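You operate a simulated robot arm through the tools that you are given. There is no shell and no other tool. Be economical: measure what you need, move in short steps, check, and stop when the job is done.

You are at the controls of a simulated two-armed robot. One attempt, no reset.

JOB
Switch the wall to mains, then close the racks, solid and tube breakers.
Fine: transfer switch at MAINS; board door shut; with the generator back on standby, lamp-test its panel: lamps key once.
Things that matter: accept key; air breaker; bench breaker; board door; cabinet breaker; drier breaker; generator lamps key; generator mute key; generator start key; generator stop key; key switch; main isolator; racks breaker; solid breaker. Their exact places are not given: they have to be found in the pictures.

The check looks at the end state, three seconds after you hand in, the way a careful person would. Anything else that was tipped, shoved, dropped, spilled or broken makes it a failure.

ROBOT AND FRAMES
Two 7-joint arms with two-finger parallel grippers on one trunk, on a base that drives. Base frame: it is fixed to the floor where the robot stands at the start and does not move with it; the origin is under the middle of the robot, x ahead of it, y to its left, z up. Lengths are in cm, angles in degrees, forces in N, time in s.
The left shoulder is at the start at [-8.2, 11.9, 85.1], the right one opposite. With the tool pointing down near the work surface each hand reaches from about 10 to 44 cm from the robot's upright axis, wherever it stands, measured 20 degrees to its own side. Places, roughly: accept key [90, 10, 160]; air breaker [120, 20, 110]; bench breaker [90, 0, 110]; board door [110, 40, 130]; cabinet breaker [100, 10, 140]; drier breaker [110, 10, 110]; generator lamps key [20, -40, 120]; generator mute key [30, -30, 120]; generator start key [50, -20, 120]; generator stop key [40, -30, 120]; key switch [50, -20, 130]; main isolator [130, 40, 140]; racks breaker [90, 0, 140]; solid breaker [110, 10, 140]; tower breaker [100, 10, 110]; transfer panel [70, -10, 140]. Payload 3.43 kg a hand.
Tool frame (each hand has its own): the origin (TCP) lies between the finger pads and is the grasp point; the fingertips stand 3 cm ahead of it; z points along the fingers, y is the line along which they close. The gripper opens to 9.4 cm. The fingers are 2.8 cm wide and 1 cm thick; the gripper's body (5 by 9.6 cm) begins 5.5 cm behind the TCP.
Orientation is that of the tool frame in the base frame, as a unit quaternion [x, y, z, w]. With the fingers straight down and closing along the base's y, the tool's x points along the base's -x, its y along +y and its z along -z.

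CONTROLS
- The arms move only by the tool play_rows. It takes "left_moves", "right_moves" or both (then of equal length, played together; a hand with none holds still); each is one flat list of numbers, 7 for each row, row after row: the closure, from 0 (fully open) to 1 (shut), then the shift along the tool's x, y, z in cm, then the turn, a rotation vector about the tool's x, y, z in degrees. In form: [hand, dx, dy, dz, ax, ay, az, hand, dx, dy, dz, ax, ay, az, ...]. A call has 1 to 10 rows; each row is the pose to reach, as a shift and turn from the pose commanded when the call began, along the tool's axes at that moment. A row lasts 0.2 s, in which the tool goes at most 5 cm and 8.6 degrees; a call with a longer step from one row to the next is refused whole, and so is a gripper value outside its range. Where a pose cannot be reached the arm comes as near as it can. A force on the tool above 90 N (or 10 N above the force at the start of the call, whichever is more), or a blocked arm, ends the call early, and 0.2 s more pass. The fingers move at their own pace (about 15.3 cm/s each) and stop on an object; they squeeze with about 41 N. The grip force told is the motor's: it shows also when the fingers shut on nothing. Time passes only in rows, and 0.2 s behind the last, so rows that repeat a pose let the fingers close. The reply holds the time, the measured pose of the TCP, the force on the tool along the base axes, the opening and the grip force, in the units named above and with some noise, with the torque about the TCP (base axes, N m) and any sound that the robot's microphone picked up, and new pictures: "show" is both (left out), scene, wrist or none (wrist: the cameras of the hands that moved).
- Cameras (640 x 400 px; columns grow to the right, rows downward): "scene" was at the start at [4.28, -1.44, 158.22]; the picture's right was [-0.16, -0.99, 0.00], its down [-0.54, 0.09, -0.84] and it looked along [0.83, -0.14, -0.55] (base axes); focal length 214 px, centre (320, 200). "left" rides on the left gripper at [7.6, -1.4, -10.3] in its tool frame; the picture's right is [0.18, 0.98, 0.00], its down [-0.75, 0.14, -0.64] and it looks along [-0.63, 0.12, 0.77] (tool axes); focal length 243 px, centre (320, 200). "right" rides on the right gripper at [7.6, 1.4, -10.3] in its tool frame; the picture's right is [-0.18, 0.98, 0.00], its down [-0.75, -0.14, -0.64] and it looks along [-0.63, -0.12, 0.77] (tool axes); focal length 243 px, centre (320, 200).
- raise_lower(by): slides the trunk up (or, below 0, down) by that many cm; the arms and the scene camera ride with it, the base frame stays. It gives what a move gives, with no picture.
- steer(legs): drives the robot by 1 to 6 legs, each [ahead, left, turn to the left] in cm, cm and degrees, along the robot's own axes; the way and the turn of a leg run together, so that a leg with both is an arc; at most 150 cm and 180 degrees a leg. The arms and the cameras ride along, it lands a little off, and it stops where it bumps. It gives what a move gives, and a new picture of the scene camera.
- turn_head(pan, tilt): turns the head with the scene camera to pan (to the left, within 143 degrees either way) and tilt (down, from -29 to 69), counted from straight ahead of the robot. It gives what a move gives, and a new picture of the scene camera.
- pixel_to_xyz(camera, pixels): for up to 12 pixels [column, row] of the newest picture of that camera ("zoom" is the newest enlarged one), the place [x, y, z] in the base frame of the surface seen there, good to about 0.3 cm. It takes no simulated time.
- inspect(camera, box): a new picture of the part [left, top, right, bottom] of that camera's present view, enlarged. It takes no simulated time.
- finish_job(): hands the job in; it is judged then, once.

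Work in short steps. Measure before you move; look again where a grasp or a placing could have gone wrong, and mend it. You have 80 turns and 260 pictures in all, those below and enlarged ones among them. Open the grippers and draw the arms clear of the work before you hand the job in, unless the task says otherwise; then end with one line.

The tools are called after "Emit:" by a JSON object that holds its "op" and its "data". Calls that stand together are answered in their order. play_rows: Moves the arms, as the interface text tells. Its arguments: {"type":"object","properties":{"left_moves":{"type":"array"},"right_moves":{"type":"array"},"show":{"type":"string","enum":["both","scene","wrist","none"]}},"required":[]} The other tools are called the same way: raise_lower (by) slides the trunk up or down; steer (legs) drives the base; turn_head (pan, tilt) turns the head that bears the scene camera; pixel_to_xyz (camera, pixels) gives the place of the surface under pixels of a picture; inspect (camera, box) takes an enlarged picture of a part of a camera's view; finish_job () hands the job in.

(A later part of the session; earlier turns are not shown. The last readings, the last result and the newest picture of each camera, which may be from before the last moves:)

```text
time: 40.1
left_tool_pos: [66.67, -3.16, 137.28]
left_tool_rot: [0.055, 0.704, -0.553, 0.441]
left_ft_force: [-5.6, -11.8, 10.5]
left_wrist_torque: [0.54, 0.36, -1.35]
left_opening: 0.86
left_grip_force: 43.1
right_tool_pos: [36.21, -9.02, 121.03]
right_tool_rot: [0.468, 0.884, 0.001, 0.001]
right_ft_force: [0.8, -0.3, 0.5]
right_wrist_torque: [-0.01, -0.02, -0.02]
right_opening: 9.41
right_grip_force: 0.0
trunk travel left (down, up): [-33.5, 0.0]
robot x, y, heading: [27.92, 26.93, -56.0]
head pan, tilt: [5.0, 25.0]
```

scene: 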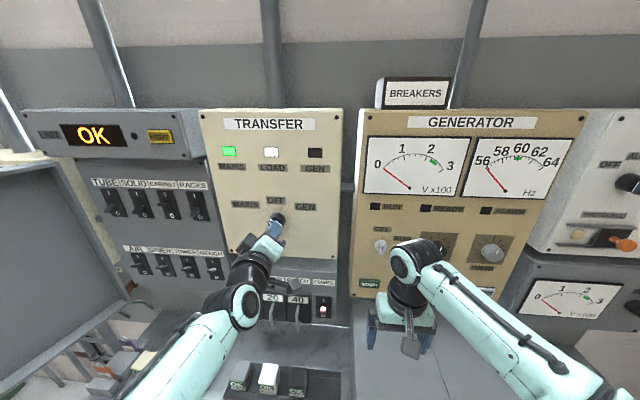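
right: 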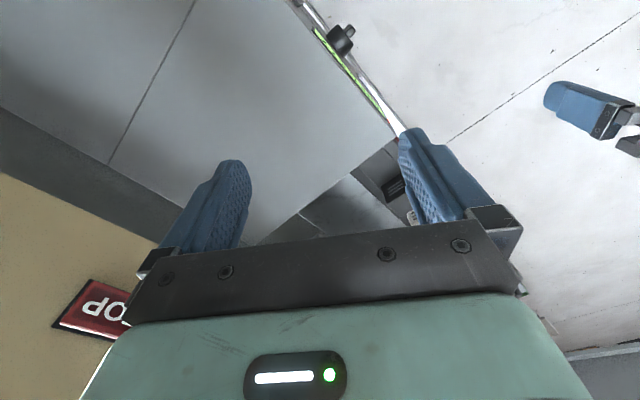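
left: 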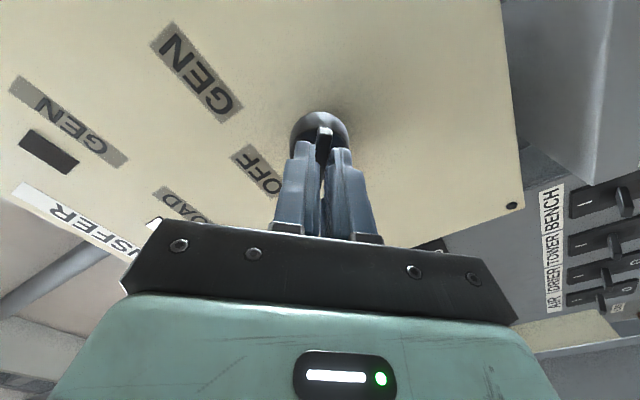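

The LOAD lamp lit: transfer is at MAINS. I open, retract straight back, and unwind the wrist.

Emit:
{"op": "play_rows", "data": {"left_moves": [0.5, 0, 0, 0, 0, 0, 0, 0.5, 0, 0, 0, 0, 0, 0, 0.5, 0, 0, -4, 0, 0, 0, 0.5, 0, 0, -8, 0, 0, 8, 0.5, 0, 0, -12, 0, 0, 16, 0.5, 0, 0, -12, 0, 0, 24, 0.5, 0, 0, -12, 0, 0, 32, 0.5, 0, 0, -12, 0, 0, 40, 0.5, 0, 0, -12, 0, 0, 47], "show": "both"}}

Emit:
{"op": "inspect", "data": {"camera": "scene", "box": [90, 100, 350, 290]}}

```text
time: 42.1
left_tool_pos: [60.43, 7.0, 137.26]
left_tool_rot: [0.333, 0.624, -0.33, 0.625]
left_ft_force: [-0.4, 0.5, -0.9]
left_wrist_torque: [0.03, 0.01, 0.0]
left_opening: 4.71
left_grip_force: 0.1
right_tool_pos: [36.53, -8.86, 120.94]
right_tool_rot: [0.468, 0.884, 0.0, -0.001]
right_ft_force: [0.6, 0.6, -0.1]
right_wrist_torque: [-0.03, 0.0, -0.01]
right_opening: 9.42
right_grip_force: 0.0
trunk travel left (down, up): [-33.5, 0.0]
robot x, y, heading: [27.91, 26.32, -55.6]
head pan, tilt: [5.0, 25.0]
```

scene: 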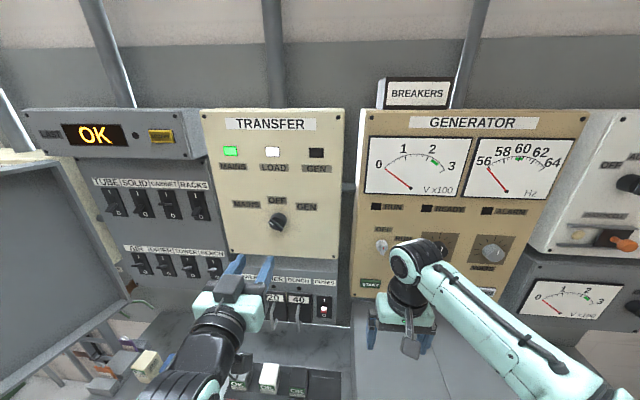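
left: 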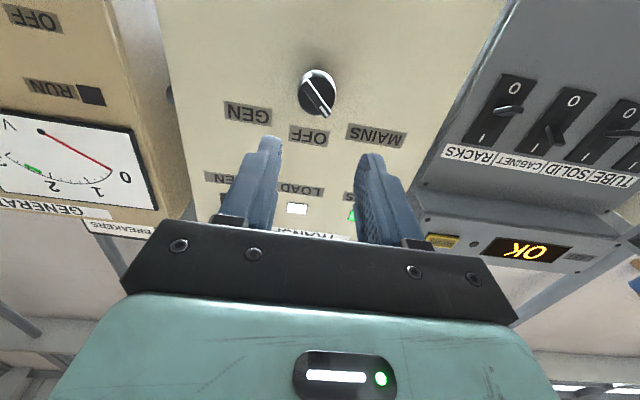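

```text
2.11 times, centred on (220, 195) of scene
```

zoom: 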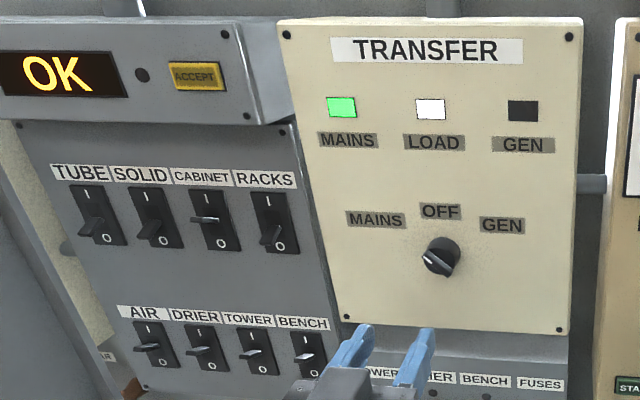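

Transfer is done. Next I drive 22 cm left so the racks breaker lies ahead of the left hand.

Emit:
{"op": "steer", "data": {"legs": [[0, 22, 0]]}}

Emit:
{"op": "inspect", "data": {"camera": "left", "box": [180, 20, 500, 200]}}

```text
time: 44.6
left_tool_pos: [78.51, 19.36, 137.19]
left_tool_rot: [0.331, 0.625, -0.331, 0.625]
left_ft_force: [0.3, 0.2, 0.6]
left_wrist_torque: [-0.01, -0.01, -0.01]
left_opening: 4.7
left_grip_force: 0.1
right_tool_pos: [54.73, 3.47, 121.0]
right_tool_rot: [0.467, 0.884, 0.001, 0.0]
right_ft_force: [-0.7, -0.3, -0.2]
right_wrist_torque: [0.0, 0.01, 0.04]
right_opening: 9.39
right_grip_force: 0.0
trunk travel left (down, up): [-33.5, 0.0]
robot x, y, heading: [46.35, 38.89, -55.4]
head pan, tilt: [5.0, 25.0]
```

scene: 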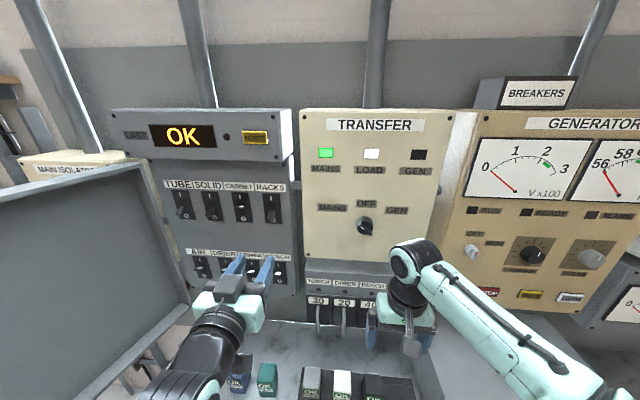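

```text
2.00 times, centred on (340, 110) of left
```

zoom: 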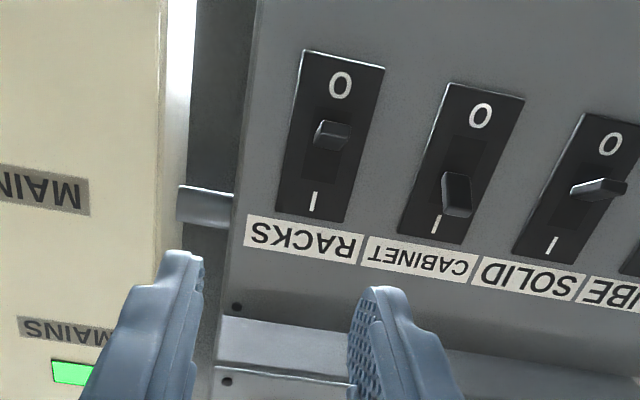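

The racks lever tip shows at zoom (335,133), cabinet's at (458,195). I measure lever tips and plates.

Emit:
{"op": "pixel_to_xyz", "data": {"camera": "zoom", "pixels": [[328, 132], [342, 130], [335, 122], [330, 145], [310, 180], [360, 80], [458, 185], [460, 205], [480, 130], [590, 190], [615, 185], [560, 230]]}}

```text
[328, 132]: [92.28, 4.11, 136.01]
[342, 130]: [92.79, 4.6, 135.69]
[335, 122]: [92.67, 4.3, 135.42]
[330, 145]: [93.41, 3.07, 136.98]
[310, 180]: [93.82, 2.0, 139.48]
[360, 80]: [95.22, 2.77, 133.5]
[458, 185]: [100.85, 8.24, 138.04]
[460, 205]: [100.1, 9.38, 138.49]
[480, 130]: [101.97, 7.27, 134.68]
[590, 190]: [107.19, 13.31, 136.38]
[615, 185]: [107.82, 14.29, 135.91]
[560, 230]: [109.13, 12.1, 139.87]
```

Racks tip is at s 79.0, depth 48.3, z 135.6 (plate depth 51). I close the fingers, drop to z≈132 beneath the lever and advance partly, checking reach.

Emit:
{"op": "play_rows", "data": {"left_moves": [1, 1.5, 1, 2, 0, 0, 0, 1, 3, 2, 5, 0, 0, 0, 1, 5.2, 3.1, 8, 0, 0, 0, 1, 5.2, 3.1, 11, 0, 0, 0, 1, 5.2, 3.1, 14, 0, 0, 0, 1, 5.2, 3.1, 14, 0, 0, 0], "show": "wrist"}}

```text
time: 46.0
left_tool_pos: [88.75, 9.53, 131.86]
left_tool_rot: [0.331, 0.625, -0.33, 0.626]
left_ft_force: [-0.7, 0.1, 0.9]
left_wrist_torque: [-0.02, -0.01, -0.02]
left_opening: 0.0
left_grip_force: 33.8
right_tool_pos: [54.8, 3.57, 121.07]
right_tool_rot: [0.467, 0.884, 0.0, 0.001]
right_ft_force: [-0.9, -0.4, 0.6]
right_wrist_torque: [0.02, 0.01, -0.03]
right_opening: 9.4
right_grip_force: 0.1
trunk travel left (down, up): [-33.5, 0.0]
robot x, y, heading: [46.02, 38.37, -55.6]
head pan, tilt: [5.0, 25.0]
```

left: 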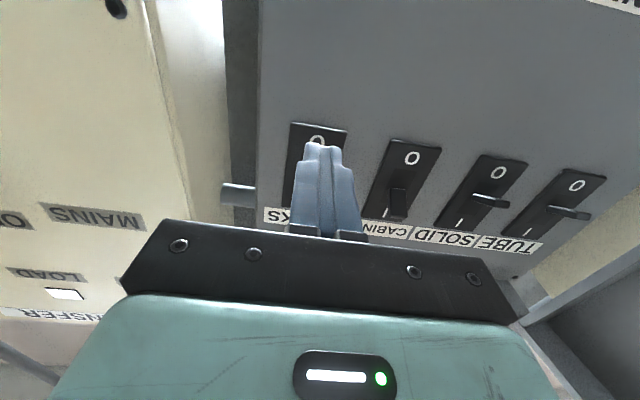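

Aligned (s 78.8, z 131.9). I advance 4.5 cm and then raise in small steps to push the lever up.

Emit:
{"op": "play_rows", "data": {"left_moves": [1, 0, 0, 2.5, 0, 0, 0, 1, 0, 0, 4.6, 0, 0, 0, 1, 0, 0, 4.6, 0, 0, 0, 1, -1.5, 0, 4.6, 0, 0, 0, 1, -3, 0, 4.6, 0, 0, 0, 1, -4.5, 0, 4.6, 0, 0, 0, 1, -5.7, 0, 4.6, 0, 0, 0, 1, -5.7, 0, 4.6, 0, 0, 0], "show": "both"}}

```text
time: 47.8
left_tool_pos: [91.61, 5.89, 136.99]
left_tool_rot: [0.334, 0.629, -0.33, 0.62]
left_ft_force: [-12.5, 15.1, -39.5]
left_wrist_torque: [0.71, 0.63, -0.34]
left_opening: 0.0
left_grip_force: 33.0
right_tool_pos: [54.69, 3.56, 121.0]
right_tool_rot: [0.467, 0.884, 0.0, 0.0]
right_ft_force: [0.8, 0.5, -0.6]
right_wrist_torque: [0.02, -0.02, -0.02]
right_opening: 9.4
right_grip_force: 0.0
trunk travel left (down, up): [-33.5, 0.0]
robot x, y, heading: [45.81, 38.96, -55.8]
head pan, tilt: [5.0, 25.0]
```

scene: 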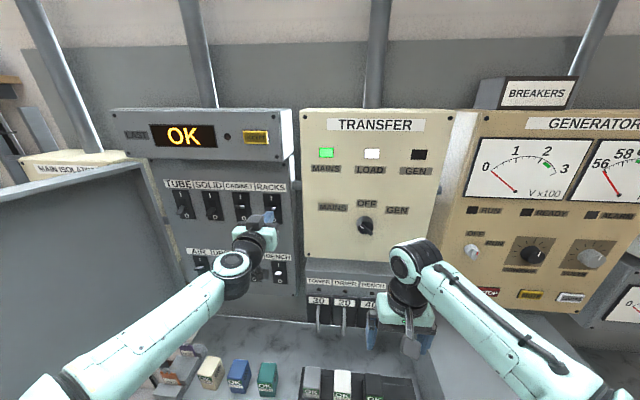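
left: 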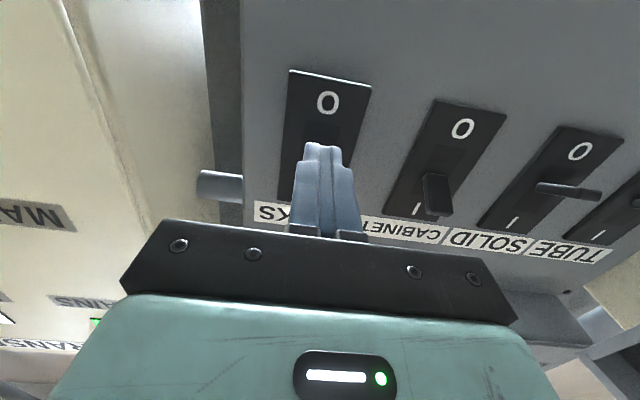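

The lever met its stop (39 N). I ease down 1 cm, retract, and check it.

Emit:
{"op": "play_rows", "data": {"left_moves": [1, 1.5, 0, 0, 0, 0, 0, 1, 1.5, 0, -3, 0, 0, 0, 1, 1.5, 0, -7, 0, 0, 0, 1, 1.5, 0, -11, 0, 0, 0, 1, 1.5, 0, -14, 0, 0, 0, 1, 1.5, 0, -14, 0, 0, 0], "show": "wrist"}}

Emit:
{"op": "inspect", "data": {"camera": "scene", "box": [100, 100, 310, 290]}}

```text
time: 49.2
left_tool_pos: [83.62, 17.35, 136.28]
left_tool_rot: [0.331, 0.625, -0.33, 0.625]
left_ft_force: [-0.2, -1.2, 0.0]
left_wrist_torque: [0.0, 0.04, -0.03]
left_opening: 0.0
left_grip_force: 32.8
right_tool_pos: [54.82, 3.47, 121.09]
right_tool_rot: [0.467, 0.884, -0.001, -0.001]
right_ft_force: [1.0, 0.5, 0.6]
right_wrist_torque: [-0.04, -0.01, 0.0]
right_opening: 9.41
right_grip_force: 0.1
trunk travel left (down, up): [-33.5, 0.0]
robot x, y, heading: [46.17, 38.95, -55.8]
head pan, tilt: [5.0, 25.0]
```

left: 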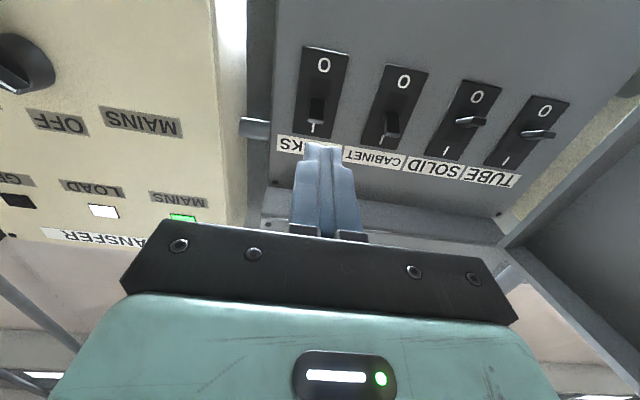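

```text
2.11 times, centred on (205, 195) of scene
```

zoom: 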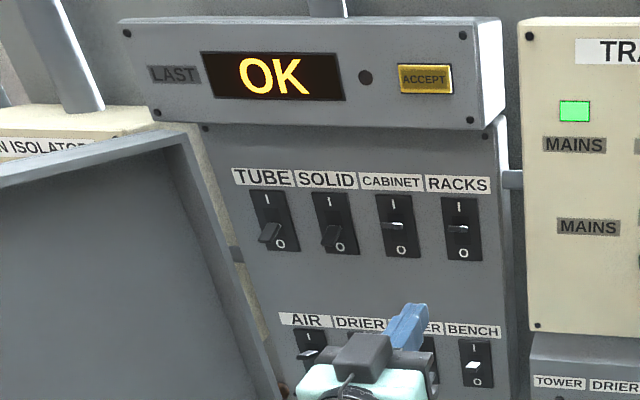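

Racks is at I, display still OK. Before driving left toward the open door I look left to check clearance of the elbow.

Emit:
{"op": "turn_head", "data": {"pan": 45, "tilt": 45}}

```text
time: 50.3
left_tool_pos: [83.55, 17.27, 136.33]
left_tool_rot: [0.331, 0.625, -0.33, 0.625]
left_ft_force: [-0.1, 0.7, -0.9]
left_wrist_torque: [0.03, 0.0, 0.02]
left_opening: 0.0
left_grip_force: 32.8
right_tool_pos: [54.79, 3.43, 120.9]
right_tool_rot: [0.467, 0.884, 0.0, 0.0]
right_ft_force: [-0.7, -0.3, 0.4]
right_wrist_torque: [-0.03, -0.02, 0.01]
right_opening: 9.4
right_grip_force: 0.1
trunk travel left (down, up): [-33.5, 0.0]
robot x, y, heading: [45.89, 39.08, -55.7]
head pan, tilt: [45.0, 45.0]
```

scene: 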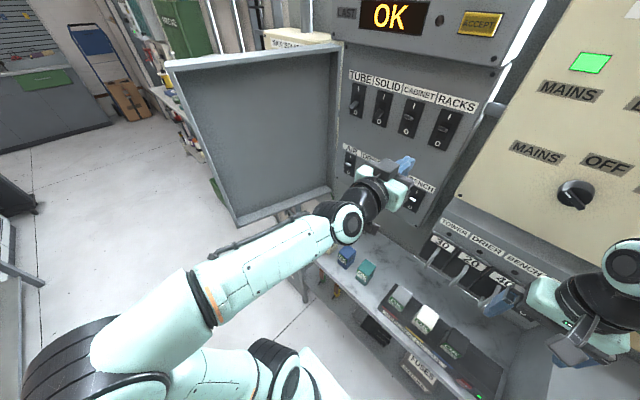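

Emit:
{"op": "pixel_to_xyz", "data": {"camera": "scene", "pixels": [[30, 380], [80, 340], [130, 320], [200, 270], [345, 205], [170, 62], [240, 225], [335, 45], [250, 130]]}}

```text
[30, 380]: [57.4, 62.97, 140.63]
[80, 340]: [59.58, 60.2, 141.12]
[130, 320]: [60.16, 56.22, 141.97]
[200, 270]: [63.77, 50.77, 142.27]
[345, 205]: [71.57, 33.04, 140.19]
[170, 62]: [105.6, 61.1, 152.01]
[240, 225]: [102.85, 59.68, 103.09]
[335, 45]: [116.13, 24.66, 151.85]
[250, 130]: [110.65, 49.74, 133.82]
```

Elbow sits behind the door's outer edge (depth -20), so an 18 cm shift left is clear. I drive there and then re-measure.

Emit:
{"op": "steer", "data": {"legs": [[0, 18, 0]]}}

Emit:
{"op": "play_rows", "data": {"left_moves": [1, 1, 0, -0.5, -7, 0, 0, 1, 2.5, 0, -1, -14, 0, 0, 1, 4, 0, -1, -20, 0, 0, 1, 4, 0, -1, -20, 0, 0], "show": "both"}}

```text
time: 52.5
left_tool_pos: [98.63, 27.54, 136.32]
left_tool_rot: [0.33, 0.626, -0.329, 0.626]
left_ft_force: [-0.6, 0.3, -0.2]
left_wrist_torque: [-0.02, 0.02, 0.01]
left_opening: 0.0
left_grip_force: 32.9
right_tool_pos: [69.75, 13.75, 120.99]
right_tool_rot: [0.466, 0.885, 0.0, 0.0]
right_ft_force: [-0.3, -0.3, -0.9]
right_wrist_torque: [0.01, 0.06, -0.02]
right_opening: 9.39
right_grip_force: 0.1
trunk travel left (down, up): [-33.5, 0.0]
robot x, y, heading: [60.85, 49.08, -55.6]
head pan, tilt: [45.0, 45.0]
```

scene: 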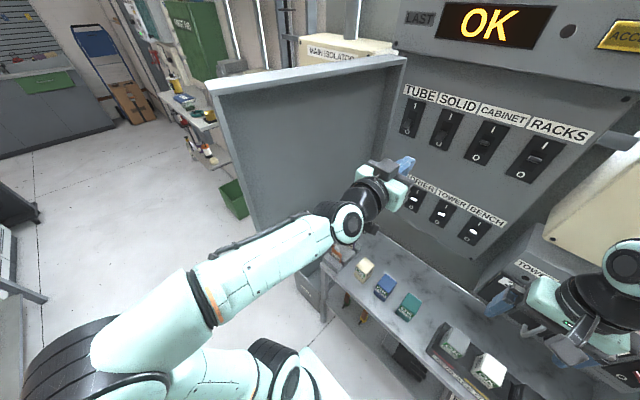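

```text
time: 53.5
left_tool_pos: [97.84, 28.31, 132.24]
left_tool_rot: [0.215, 0.678, -0.236, 0.662]
left_ft_force: [-0.5, 0.1, -0.3]
left_wrist_torque: [0.0, 0.0, -0.05]
left_opening: 0.01
left_grip_force: 33.1
right_tool_pos: [69.73, 13.65, 121.0]
right_tool_rot: [0.467, 0.884, 0.0, -0.001]
right_ft_force: [-0.1, -0.7, 0.6]
right_wrist_torque: [0.01, 0.02, -0.02]
right_opening: 9.4
right_grip_force: 0.0
trunk travel left (down, up): [-33.5, 0.0]
robot x, y, heading: [60.77, 48.8, -55.5]
head pan, tilt: [45.0, 45.0]
```

scene: 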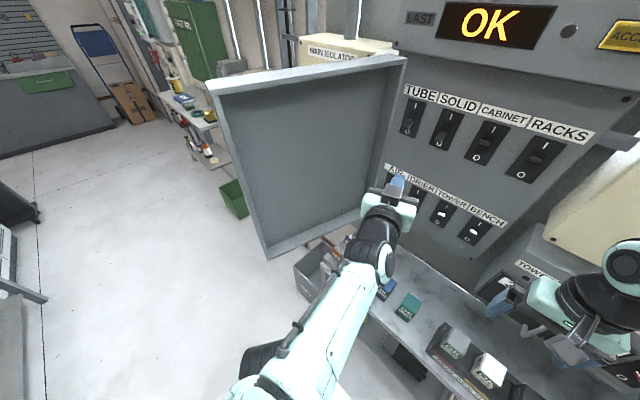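
left: 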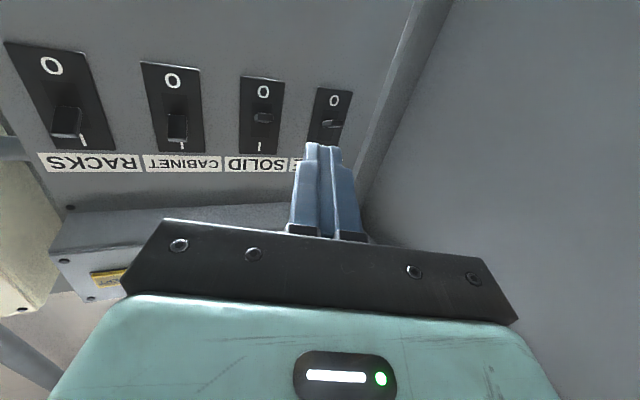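

Now I measure the solid (262,118) and tube (335,123) lever tips in this close view.

Emit:
{"op": "inspect", "data": {"camera": "left", "box": [220, 60, 380, 160]}}

Emit:
{"op": "pixel_to_xyz", "data": {"camera": "left", "pixels": [[260, 117], [265, 117], [262, 114], [328, 124], [334, 123], [342, 122], [262, 140], [330, 145]]}}

```text
4.00 times, centred on (300, 110) of left
```

zoom: 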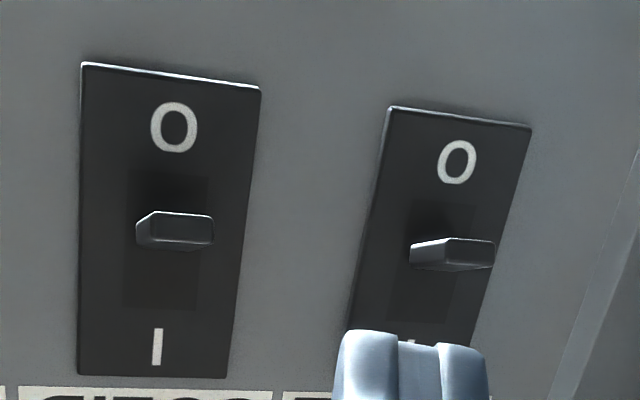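

```text
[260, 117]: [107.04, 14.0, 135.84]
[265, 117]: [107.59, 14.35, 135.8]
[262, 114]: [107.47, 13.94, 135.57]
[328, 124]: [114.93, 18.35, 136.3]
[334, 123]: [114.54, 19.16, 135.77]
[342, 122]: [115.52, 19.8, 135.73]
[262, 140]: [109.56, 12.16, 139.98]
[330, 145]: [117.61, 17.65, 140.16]
```

Solid tip: s 96.8, depth 48.5; tube tip: s 106.0. I push solid up: sideways first, then in, then raise.

Emit:
{"op": "play_rows", "data": {"left_moves": [1, 0, -3, 2, 0, 0, 0, 1, 0, -6, 5, 0, 0, 0, 1, 0.2, -6, 9, 0, 0, 0, 1, 0.3, -6, 12, 0, 0, 0, 1, 0.3, -6, 14.1, 0, 0, 0, 1, -1.3, -6, 14.1, 0, 0, 0, 1, -2.8, -6, 14.1, 0, 0, 0, 1, -4.2, -6, 14.1, 0, 0, 0, 1, -5.3, -6, 14.1, 0, 0, 0, 1, -5.3, -6, 14.1, 0, 0, 0], "show": "wrist"}}

```text
time: 54.0
left_tool_pos: [92.33, 21.92, 133.71]
left_tool_rot: [0.245, 0.666, -0.324, 0.626]
left_ft_force: [-0.3, -0.2, 0.2]
left_wrist_torque: [0.0, 0.01, 0.0]
left_opening: 0.0
left_grip_force: 33.3
right_tool_pos: [69.66, 13.59, 120.98]
right_tool_rot: [0.466, 0.885, 0.0, 0.0]
right_ft_force: [-0.3, 0.8, -0.1]
right_wrist_torque: [0.02, 0.02, -0.03]
right_opening: 9.44
right_grip_force: 0.0
trunk travel left (down, up): [-33.5, 0.0]
robot x, y, heading: [60.9, 48.93, -55.4]
head pan, tilt: [45.0, 45.0]
stopped in row 2 (left hand): the arm was blocked; the commanded pose is now the measured one
```

left: 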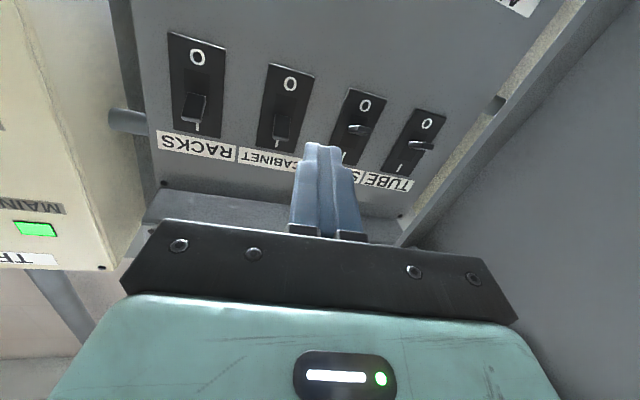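

The yawed pose hit a wrist limit; square-on works better for solid. I restore the square orientation at s≈96.8.

Emit:
{"op": "play_rows", "data": {"left_moves": [1, 0.2, 2, 0, 2, 0, 2, 1, 0.3, 4, 0.4, 4, 0, 4, 1, 0.5, 6, 0.8, 6, 0, 6, 1, 0.7, 8.1, 1.6, 8.3, 0, 7.2, 1, 0.7, 8.1, 1.6, 8.3, 0, 7.2], "show": "wrist"}}

```text
time: 55.2
left_tool_pos: [99.33, 26.04, 132.1]
left_tool_rot: [0.333, 0.623, -0.331, 0.625]
left_ft_force: [-0.4, -0.5, 0.4]
left_wrist_torque: [-0.02, 0.0, 0.01]
left_opening: 0.01
left_grip_force: 33.4
right_tool_pos: [69.67, 13.56, 121.04]
right_tool_rot: [0.466, 0.885, 0.0, 0.0]
right_ft_force: [0.4, 0.2, -0.3]
right_wrist_torque: [0.0, -0.01, 0.02]
right_opening: 9.39
right_grip_force: 0.0
trunk travel left (down, up): [-33.5, 0.0]
robot x, y, heading: [60.69, 48.86, -56.0]
head pan, tilt: [45.0, 45.0]
```

left: 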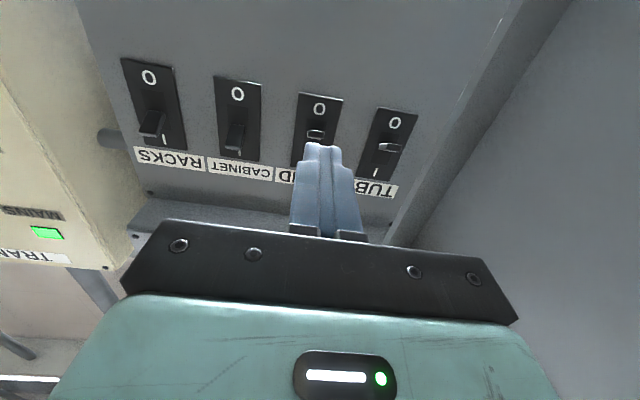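

Square-on at s 96.85, z 132.1. I advance 12.4 and raise solid.

Emit:
{"op": "play_rows", "data": {"left_moves": [1, 0, 0, 4, 0, 0, 0, 1, 0, 0, 8, 0, 0, 0, 1, 0.1, 0, 11, 0, 0, 0, 1, 0.1, 0, 12.4, 0, 0, 0, 1, 0.1, 0, 12.4, 0, 0, 0, 1, -1.3, 0, 12.4, 0, 0, 0, 1, -2.8, 0, 12.4, 0, 0, 0, 1, -4.2, 0, 12.4, 0, 0, 0, 1, -5.4, 0, 12.4, 0, 0, 0, 1, -5.4, 0, 12.4, 0, 0, 0], "show": "wrist"}}

```text
time: 57.4
left_tool_pos: [106.18, 15.81, 136.92]
left_tool_rot: [0.335, 0.627, -0.331, 0.621]
left_ft_force: [-6.9, 8.1, -25.3]
left_wrist_torque: [0.56, 0.35, 0.0]
left_opening: 0.0
left_grip_force: 33.5
right_tool_pos: [69.71, 13.83, 121.01]
right_tool_rot: [0.466, 0.885, 0.0, 0.0]
right_ft_force: [-0.2, 0.2, -0.4]
right_wrist_torque: [-0.01, -0.02, -0.04]
right_opening: 9.39
right_grip_force: 0.0
trunk travel left (down, up): [-33.5, 0.0]
robot x, y, heading: [60.75, 49.25, -55.4]
head pan, tilt: [45.0, 45.0]
```

left: 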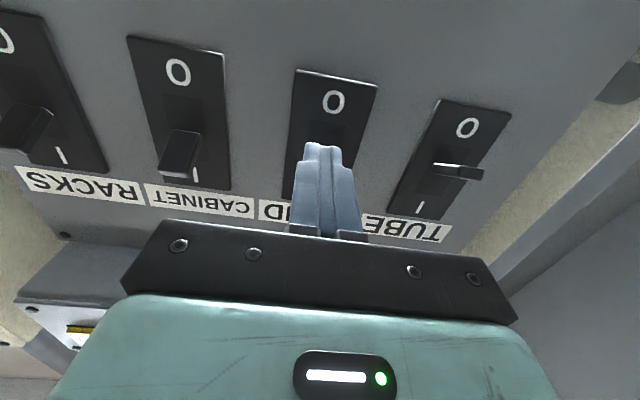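

Solid felt the stop at 25 N. I ease down and retract, then view it.

Emit:
{"op": "play_rows", "data": {"left_moves": [1, 1.5, 0, 0, 0, 0, 0, 1, 1.5, 0, -4, 0, 0, 0, 1, 1.5, 0, -8, 0, 0, 0, 1, 3, 0, -12, 0, 0, 0, 1, 4.6, 3, -12, -6, 0, 0, 1, 4.6, 6.5, -12, -12, 0, 0, 1, 4.6, 6.5, -12, -12, 0, 0], "show": "both"}}

```text
time: 59.0
left_tool_pos: [105.04, 29.45, 132.92]
left_tool_rot: [0.265, 0.655, -0.265, 0.656]
left_ft_force: [-0.4, 0.3, 0.4]
left_wrist_torque: [0.02, 0.0, 0.01]
left_opening: 0.0
left_grip_force: 32.8
right_tool_pos: [69.62, 13.77, 120.96]
right_tool_rot: [0.466, 0.885, 0.001, 0.001]
right_ft_force: [-0.9, -0.5, -0.4]
right_wrist_torque: [-0.01, 0.04, 0.02]
right_opening: 9.42
right_grip_force: 0.1
trunk travel left (down, up): [-33.5, 0.0]
robot x, y, heading: [60.76, 48.85, -55.6]
head pan, tilt: [45.0, 45.0]
```

scene: 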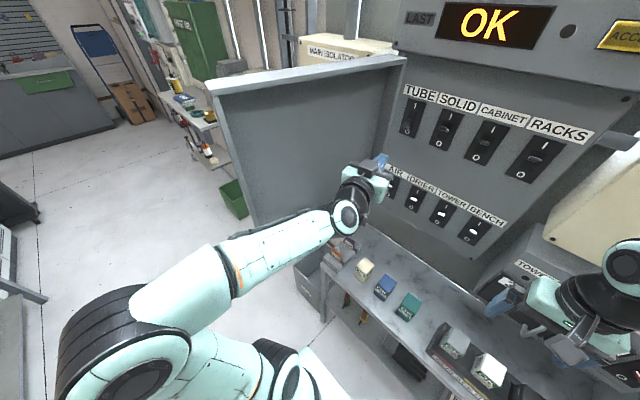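
left: 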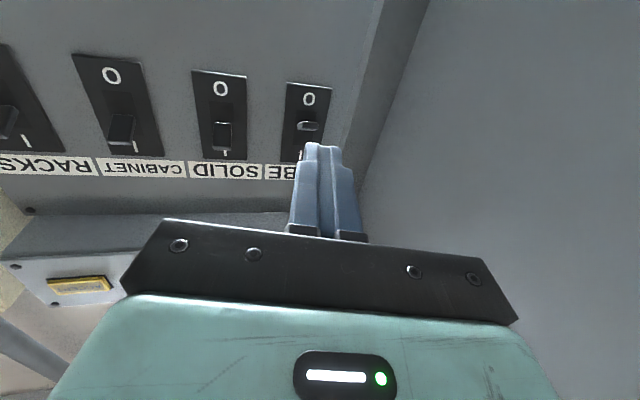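

Solid is up at I. I now do tube the same way, with the slight 12° yaw keeping the gripper body off the door rim.

Emit:
{"op": "play_rows", "data": {"left_moves": [1, 0.9, -0.9, 3, 0, 0, 0, 1, 0.9, -0.9, 6, 0, 0, 0, 1, 0.9, -0.9, 9, 0, 0, 0, 1, 0.9, -0.9, 12.1, 0, 0, 0, 1, 0.9, -0.9, 12.1, 0, 0, 0, 1, -0.5, -0.9, 12.1, 0, 0, 0, 1, -2, -0.9, 12.1, 0, 0, 0, 1, -3.4, -0.9, 12.1, 0, 0, 0, 1, -4.6, -0.9, 12.1, 0, 0, 0, 1, -4.6, -0.9, 12.1, 0, 0, 0], "show": "both"}}

```text
time: 61.2
left_tool_pos: [113.06, 20.47, 137.0]
left_tool_rot: [0.267, 0.658, -0.263, 0.653]
left_ft_force: [-8.8, 9.2, -25.3]
left_wrist_torque: [0.49, 0.32, 0.08]
left_opening: 0.0
left_grip_force: 33.2
right_tool_pos: [69.77, 13.71, 121.05]
right_tool_rot: [0.466, 0.885, 0.0, -0.001]
right_ft_force: [1.1, 0.8, -0.7]
right_wrist_torque: [0.0, 0.02, 0.02]
right_opening: 9.38
right_grip_force: 0.0
trunk travel left (down, up): [-33.5, 0.0]
robot x, y, heading: [60.52, 49.06, -55.6]
head pan, tilt: [45.0, 45.0]
```

scene: 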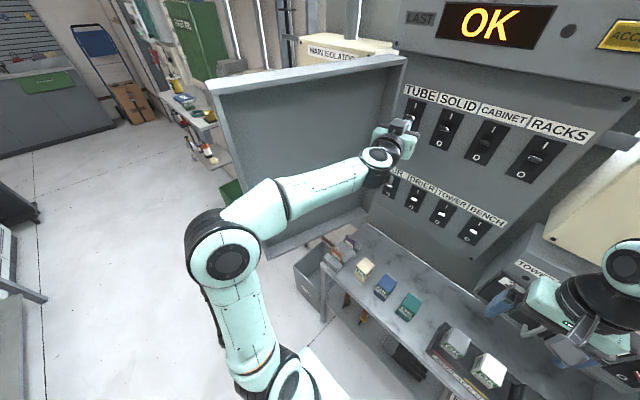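
left: 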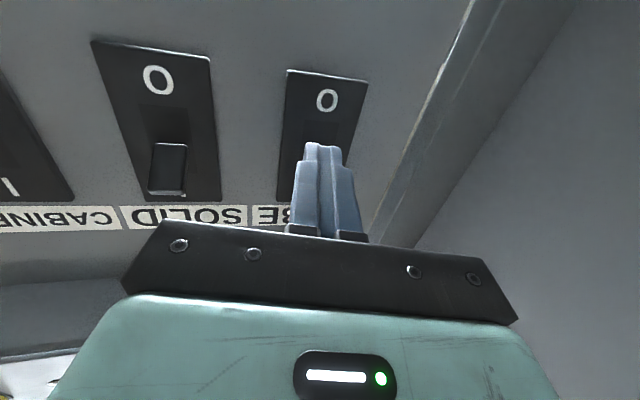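

Tube felt the stop. I ease down and retract along the same line, and check the display.

Emit:
{"op": "play_rows", "data": {"left_moves": [1, 1.5, 0, 0, 0, 0, 0, 1, 1.5, 0, -3, 0, 0, 0, 1, 1.5, 0, -6, 0, 0, 0, 1, 2, -1, -9, 3, 0, 0, 1, 3, -3, -12, 6, 0, 0, 1, 3, -6, -12, 9, 0, 0, 1, 3, -9, -12, 12, 0, 0, 1, 3, -9, -12, 12, 0, 0], "show": "both"}}

Emit:
{"op": "turn_head", "data": {"pan": 25, "tilt": 20}}

Emit:
{"op": "inspect", "data": {"camera": "scene", "box": [160, 80, 520, 300]}}

```text
time: 63.0
left_tool_pos: [97.93, 22.23, 134.6]
left_tool_rot: [0.331, 0.624, -0.331, 0.626]
left_ft_force: [0.7, -0.9, -0.4]
left_wrist_torque: [0.02, 0.01, -0.02]
left_opening: 0.01
left_grip_force: 33.3
right_tool_pos: [69.62, 13.64, 121.03]
right_tool_rot: [0.466, 0.885, 0.001, 0.0]
right_ft_force: [0.5, -0.2, 1.1]
right_wrist_torque: [0.0, 0.0, 0.03]
right_opening: 9.38
right_grip_force: 0.1
trunk travel left (down, up): [-33.5, 0.0]
robot x, y, heading: [60.74, 48.87, -55.7]
head pan, tilt: [45.0, 45.0]
```

scene: 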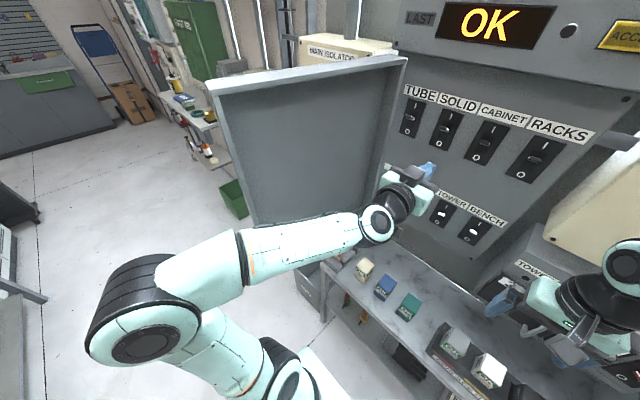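
left: 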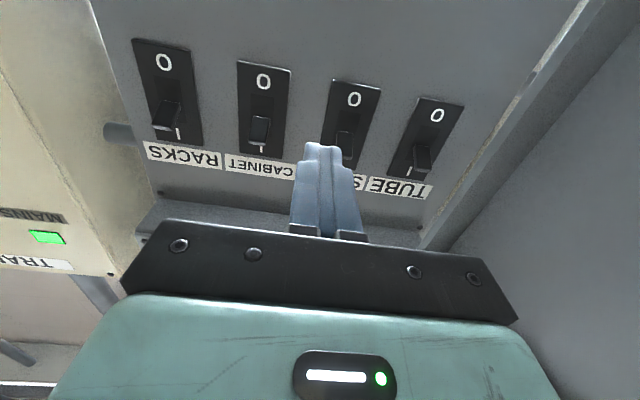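

```text
time: 63.9
left_tool_pos: [98.11, 22.23, 134.46]
left_tool_rot: [0.333, 0.623, -0.331, 0.626]
left_ft_force: [-0.4, -0.5, -0.4]
left_wrist_torque: [0.0, 0.03, -0.01]
left_opening: 0.01
left_grip_force: 32.9
right_tool_pos: [69.83, 13.7, 120.95]
right_tool_rot: [0.466, 0.885, 0.0, 0.0]
right_ft_force: [0.1, 1.0, -0.1]
right_wrist_torque: [0.03, -0.03, -0.02]
right_opening: 9.4
right_grip_force: 0.0
trunk travel left (down, up): [-33.5, 0.0]
robot x, y, heading: [60.79, 48.96, -55.4]
head pan, tilt: [25.0, 20.0]
```

scene: 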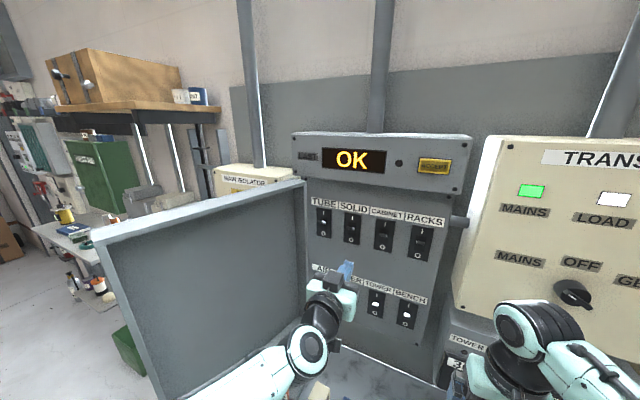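

```text
1.78 times, centred on (340, 190) of scene
```

zoom: 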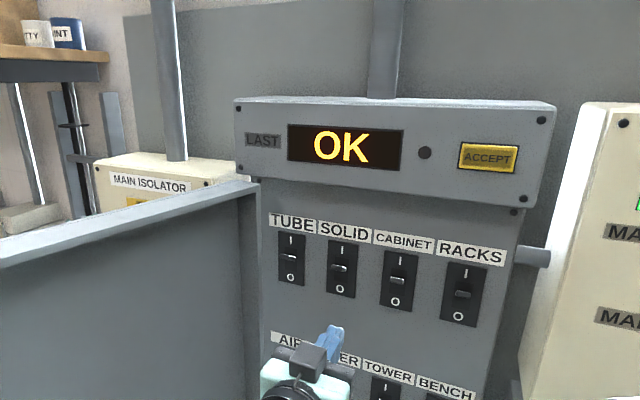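

Tube, solid, cabinet and racks all match at I; display still OK. For shutting the door I need free floor: I look left and back for tables and the green crate.

Emit:
{"op": "turn_head", "data": {"pan": 60, "tilt": 45}}

Emit:
{"op": "pixel_to_xyz", "data": {"camera": "scene", "pixels": [[150, 100], [100, 200], [100, 300], [250, 120], [320, 60], [300, 250], [330, 300]]}}

Emit:
{"op": "turn_head", "data": {"pan": 120, "tilt": 45}}

```text
time: 64.9
left_tool_pos: [98.12, 22.3, 134.4]
left_tool_rot: [0.332, 0.623, -0.331, 0.626]
left_ft_force: [0.7, -0.2, -0.2]
left_wrist_torque: [0.0, 0.01, 0.01]
left_opening: 0.01
left_grip_force: 33.3
right_tool_pos: [69.7, 13.56, 120.92]
right_tool_rot: [0.466, 0.885, 0.0, 0.0]
right_ft_force: [0.2, -0.1, -0.1]
right_wrist_torque: [0.02, -0.02, 0.01]
right_opening: 9.42
right_grip_force: 0.0
trunk travel left (down, up): [-33.5, 0.0]
robot x, y, heading: [60.85, 48.79, -55.6]
head pan, tilt: [60.0, 45.0]
```

scene: 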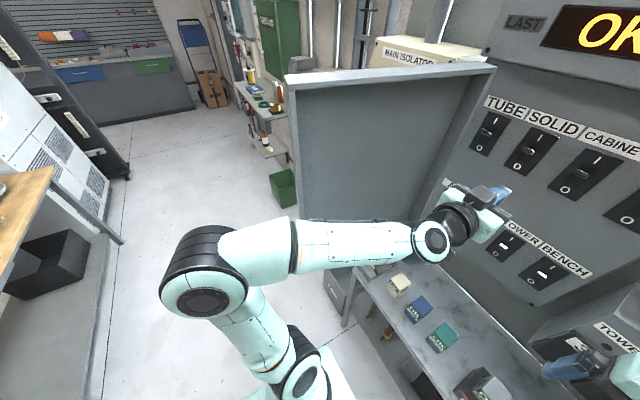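

```text
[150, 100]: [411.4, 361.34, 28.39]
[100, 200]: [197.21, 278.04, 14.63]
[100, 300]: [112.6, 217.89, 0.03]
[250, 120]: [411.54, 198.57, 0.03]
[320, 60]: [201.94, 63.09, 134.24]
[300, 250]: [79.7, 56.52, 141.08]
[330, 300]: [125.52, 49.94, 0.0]
```

```text
time: 66.2
left_tool_pos: [98.11, 22.16, 134.51]
left_tool_rot: [0.332, 0.624, -0.331, 0.625]
left_ft_force: [-1.0, -0.3, 0.0]
left_wrist_torque: [-0.03, 0.01, -0.02]
left_opening: 0.0
left_grip_force: 32.8
right_tool_pos: [69.8, 13.7, 121.06]
right_tool_rot: [0.466, 0.885, 0.0, 0.0]
right_ft_force: [-0.7, -0.8, -0.3]
right_wrist_torque: [0.0, 0.03, 0.0]
right_opening: 9.39
right_grip_force: 0.1
trunk travel left (down, up): [-33.5, 0.0]
robot x, y, heading: [60.7, 48.94, -55.4]
head pan, tilt: [120.0, 45.0]
```

scene: 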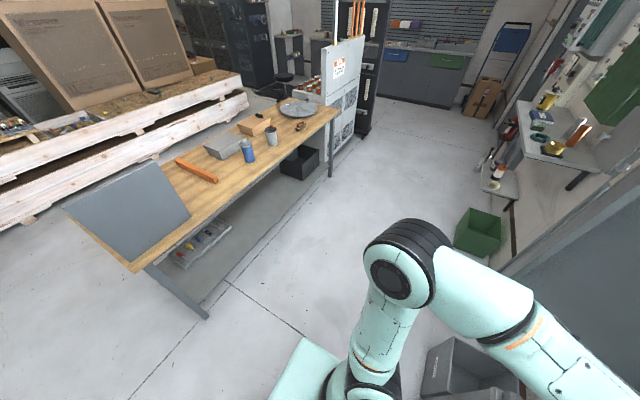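

Emit:
{"op": "pixel_to_xyz", "data": {"camera": "scene", "pixels": [[205, 318], [132, 268], [335, 110], [460, 245], [480, 260], [430, 365], [520, 370], [280, 380], [300, 330], [540, 120]]}}

```text
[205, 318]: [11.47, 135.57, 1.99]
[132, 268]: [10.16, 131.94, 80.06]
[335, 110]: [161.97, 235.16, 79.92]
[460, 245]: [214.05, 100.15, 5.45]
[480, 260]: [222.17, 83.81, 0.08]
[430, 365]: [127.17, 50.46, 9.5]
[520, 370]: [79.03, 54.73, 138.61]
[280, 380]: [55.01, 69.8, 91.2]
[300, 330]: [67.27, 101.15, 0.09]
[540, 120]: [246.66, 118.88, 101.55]
```

Plenty of free floor (table front ~100 cm behind the wall line). I back off 34 cm, then go left 33 cm so the hand passes outside the door's free edge, then check.

Emit:
{"op": "steer", "data": {"legs": [[-34, 0, 0], [0, 33, 0]]}}

Emit:
{"op": "turn_head", "data": {"pan": 15, "tilt": 35}}

```text
time: 71.5
left_tool_pos: [105.87, 68.9, 134.5]
left_tool_rot: [0.335, 0.621, -0.334, 0.625]
left_ft_force: [0.0, -0.6, 0.3]
left_wrist_torque: [0.02, 0.01, 0.01]
left_opening: 0.01
left_grip_force: 32.6
right_tool_pos: [77.48, 60.49, 121.1]
right_tool_rot: [0.47, 0.883, 0.0, 0.0]
right_ft_force: [-0.3, 0.3, 0.1]
right_wrist_torque: [0.01, -0.01, -0.03]
right_opening: 9.42
right_grip_force: 0.1
trunk travel left (down, up): [-33.5, 0.0]
robot x, y, heading: [69.04, 95.9, -55.9]
head pan, tilt: [120.0, 45.0]
```

scene: 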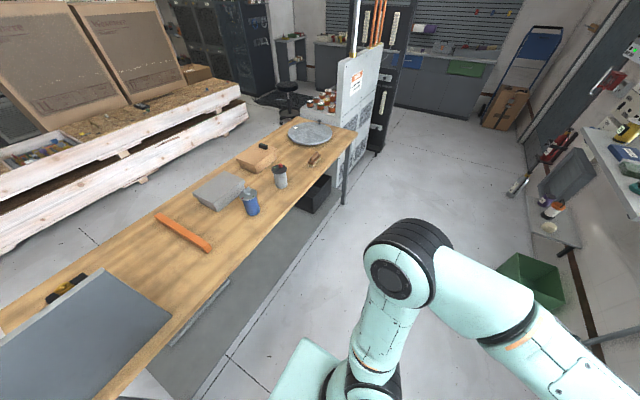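

```text
time: 73.4
left_tool_pos: [105.95, 68.8, 134.47]
left_tool_rot: [0.335, 0.622, -0.333, 0.625]
left_ft_force: [0.1, 0.3, 0.7]
left_wrist_torque: [-0.01, 0.02, 0.02]
left_opening: 0.01
left_grip_force: 33.1
right_tool_pos: [77.49, 60.48, 121.07]
right_tool_rot: [0.47, 0.883, 0.0, -0.001]
right_ft_force: [-0.2, -0.5, 0.5]
right_wrist_torque: [0.02, 0.0, 0.02]
right_opening: 9.4
right_grip_force: 0.0
trunk travel left (down, up): [-33.5, 0.0]
robot x, y, heading: [69.0, 95.74, -55.9]
head pan, tilt: [15.0, 35.0]
```

scene: 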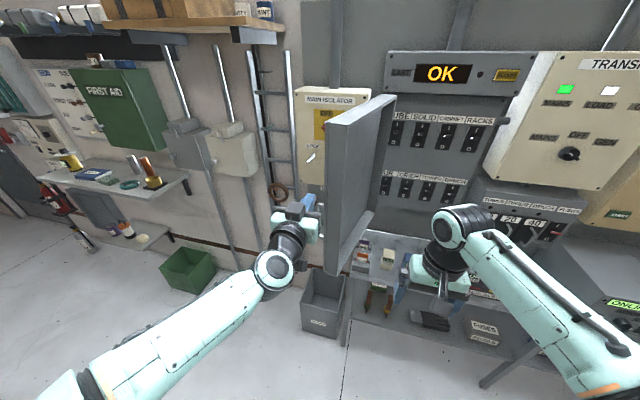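

The left hand is outside the door (door outer face x≈330–375). I measure the door's edges.

Emit:
{"op": "pixel_to_xyz", "data": {"camera": "scene", "pixels": [[330, 180], [338, 180], [350, 180], [365, 180], [330, 140], [330, 250], [372, 120], [372, 200], [310, 157], [335, 290]]}}

Emit:
{"op": "inspect", "data": {"camera": "scene", "box": [240, 80, 440, 300]}}

```text
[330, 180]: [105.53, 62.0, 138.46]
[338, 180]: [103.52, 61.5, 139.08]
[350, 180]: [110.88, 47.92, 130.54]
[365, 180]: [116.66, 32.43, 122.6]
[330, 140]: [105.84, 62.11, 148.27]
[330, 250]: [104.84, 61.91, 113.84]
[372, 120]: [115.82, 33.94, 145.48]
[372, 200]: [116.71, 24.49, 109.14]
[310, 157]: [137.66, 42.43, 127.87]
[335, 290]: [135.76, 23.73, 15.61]
```

```text
1.82 times, centred on (340, 190) of scene
```

zoom: 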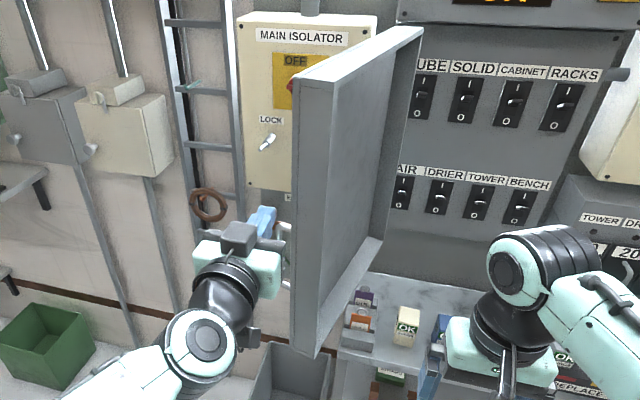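

Something like a handle shows at zoom (286,265), on the outer face. I measure it.

Emit:
{"op": "pixel_to_xyz", "data": {"camera": "zoom", "pixels": [[286, 230], [284, 255], [288, 285], [290, 300], [265, 215], [280, 240]]}}

Emit:
{"op": "inspect", "data": {"camera": "left", "box": [0, 0, 640, 400]}}

Emit:
{"op": "inspect", "data": {"camera": "scene", "box": [295, 170, 355, 260]}}

```text
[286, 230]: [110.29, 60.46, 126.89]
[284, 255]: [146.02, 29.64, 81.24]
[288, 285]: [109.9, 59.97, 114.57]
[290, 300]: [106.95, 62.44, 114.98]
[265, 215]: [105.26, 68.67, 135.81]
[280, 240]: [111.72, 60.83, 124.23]
```

```text
1.00 times, centred on (320, 200) of left (not enlarged: the box is as wide or as high as the picture)
```

zoom: 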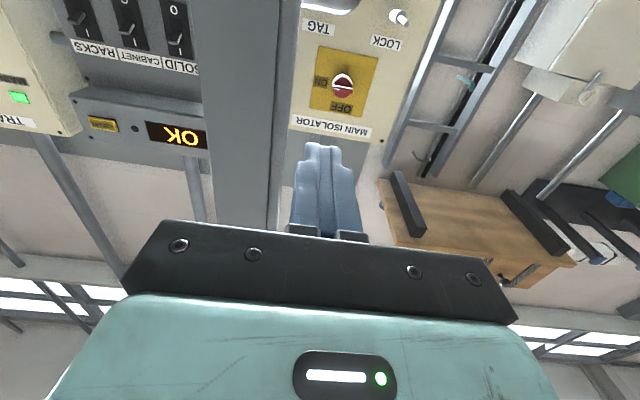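

```text
4.44 times, centred on (325, 215) of scene
```

zoom: 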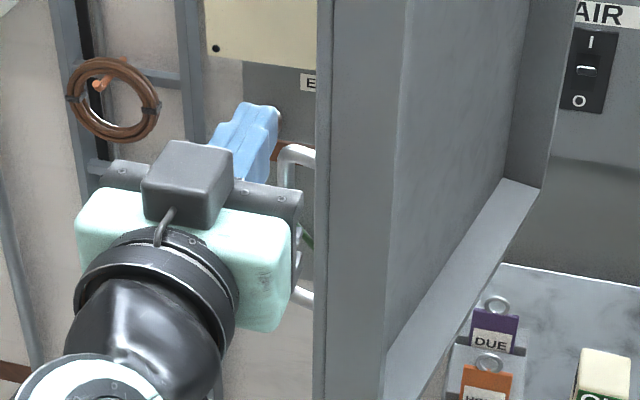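

There's a D-handle on the outer face at z 113–127, so I push above it: raise the hand 4 cm, then drive ahead 8 cm so the fingers overlap the door edge.

Emit:
{"op": "play_rows", "data": {"left_moves": [1, -2, 0, 0, 0, 0, 0, 1, -4, 0, 0, 0, 0, 0, 1, -4, 0, 0, 0, 0, 0], "show": "none"}}

Emit:
{"op": "steer", "data": {"legs": [[8, 0, 0]]}}

```text
time: 74.2
left_tool_pos: [105.96, 68.99, 138.52]
left_tool_rot: [0.334, 0.622, -0.334, 0.624]
left_ft_force: [-0.4, -0.1, -0.1]
left_wrist_torque: [0.03, 0.03, -0.01]
left_opening: 0.0
left_grip_force: 32.9
right_tool_pos: [77.47, 60.54, 121.16]
right_tool_rot: [0.47, 0.883, 0.0, 0.0]
right_ft_force: [-0.2, 0.5, 0.6]
right_wrist_torque: [0.02, -0.02, 0.03]
right_opening: 9.39
right_grip_force: 0.0
trunk travel left (down, up): [-33.5, 0.0]
robot x, y, heading: [68.69, 96.22, -55.9]
head pan, tilt: [15.0, 35.0]
```

```text
time: 75.2
left_tool_pos: [110.2, 62.37, 138.32]
left_tool_rot: [0.336, 0.621, -0.334, 0.624]
left_ft_force: [-1.5, 0.3, -0.4]
left_wrist_torque: [-0.02, -0.03, -0.01]
left_opening: 0.0
left_grip_force: 33.5
right_tool_pos: [81.87, 54.06, 121.0]
right_tool_rot: [0.471, 0.882, 0.0, 0.0]
right_ft_force: [0.1, 0.4, 0.0]
right_wrist_torque: [-0.05, 0.0, -0.01]
right_opening: 9.41
right_grip_force: 0.1
trunk travel left (down, up): [-33.5, 0.0]
robot x, y, heading: [73.37, 89.01, -56.0]
head pan, tilt: [15.0, 35.0]
```

scene: 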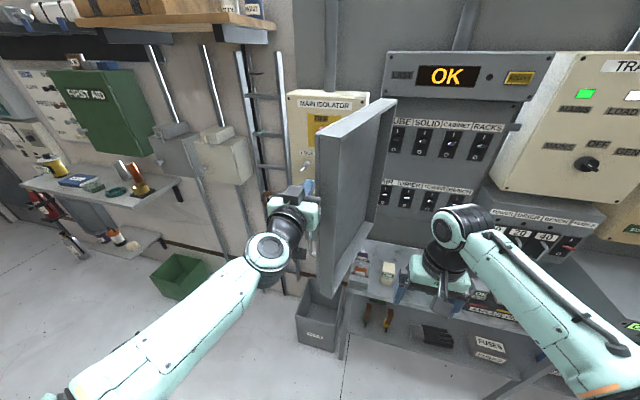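

Fingers now overlap the door's outer side (tip depth ≈13). I drive 12 cm right to start the door swinging.

Emit:
{"op": "steer", "data": {"legs": [[0, -12, 0]]}}

```text
time: 77.0
left_tool_pos: [100.18, 55.56, 138.47]
left_tool_rot: [0.335, 0.622, -0.335, 0.624]
left_ft_force: [-0.6, -0.6, 0.1]
left_wrist_torque: [-0.01, 0.01, 0.0]
left_opening: 0.0
left_grip_force: 33.2
right_tool_pos: [71.63, 47.08, 121.0]
right_tool_rot: [0.471, 0.882, 0.0, 0.0]
right_ft_force: [-0.2, 0.2, -0.6]
right_wrist_torque: [0.02, -0.02, -0.03]
right_opening: 9.4
right_grip_force: 0.1
trunk travel left (down, up): [-33.5, 0.0]
robot x, y, heading: [63.05, 82.28, -56.0]
head pan, tilt: [15.0, 35.0]
```

scene: 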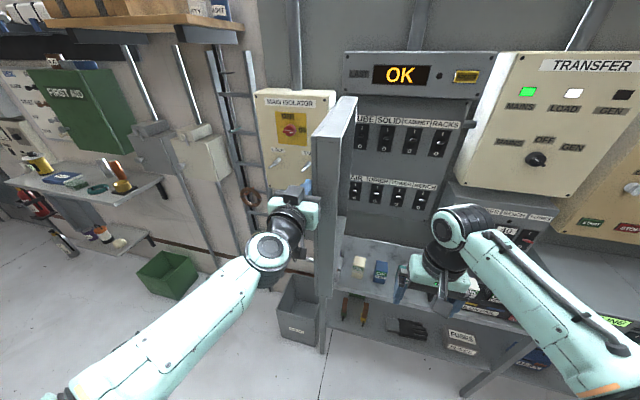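

The door swings with the hand. I continue 18 cm right and 4 ahead.

Emit:
{"op": "steer", "data": {"legs": [[4, -18, 0]]}}

```text
time: 79.2
left_tool_pos: [87.1, 42.08, 138.42]
left_tool_rot: [0.334, 0.622, -0.333, 0.625]
left_ft_force: [-0.5, 0.4, -0.4]
left_wrist_torque: [0.05, -0.03, -0.01]
left_opening: 0.0
left_grip_force: 33.0
right_tool_pos: [58.62, 33.7, 121.0]
right_tool_rot: [0.47, 0.883, 0.001, 0.0]
right_ft_force: [-0.5, -0.6, 0.3]
right_wrist_torque: [0.01, -0.01, 0.03]
right_opening: 9.37
right_grip_force: 0.1
trunk travel left (down, up): [-33.5, 0.0]
robot x, y, heading: [49.73, 68.67, -56.1]
head pan, tilt: [15.0, 35.0]
```

scene: 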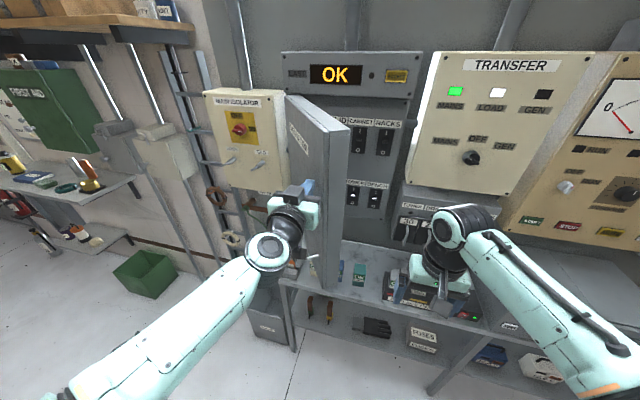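

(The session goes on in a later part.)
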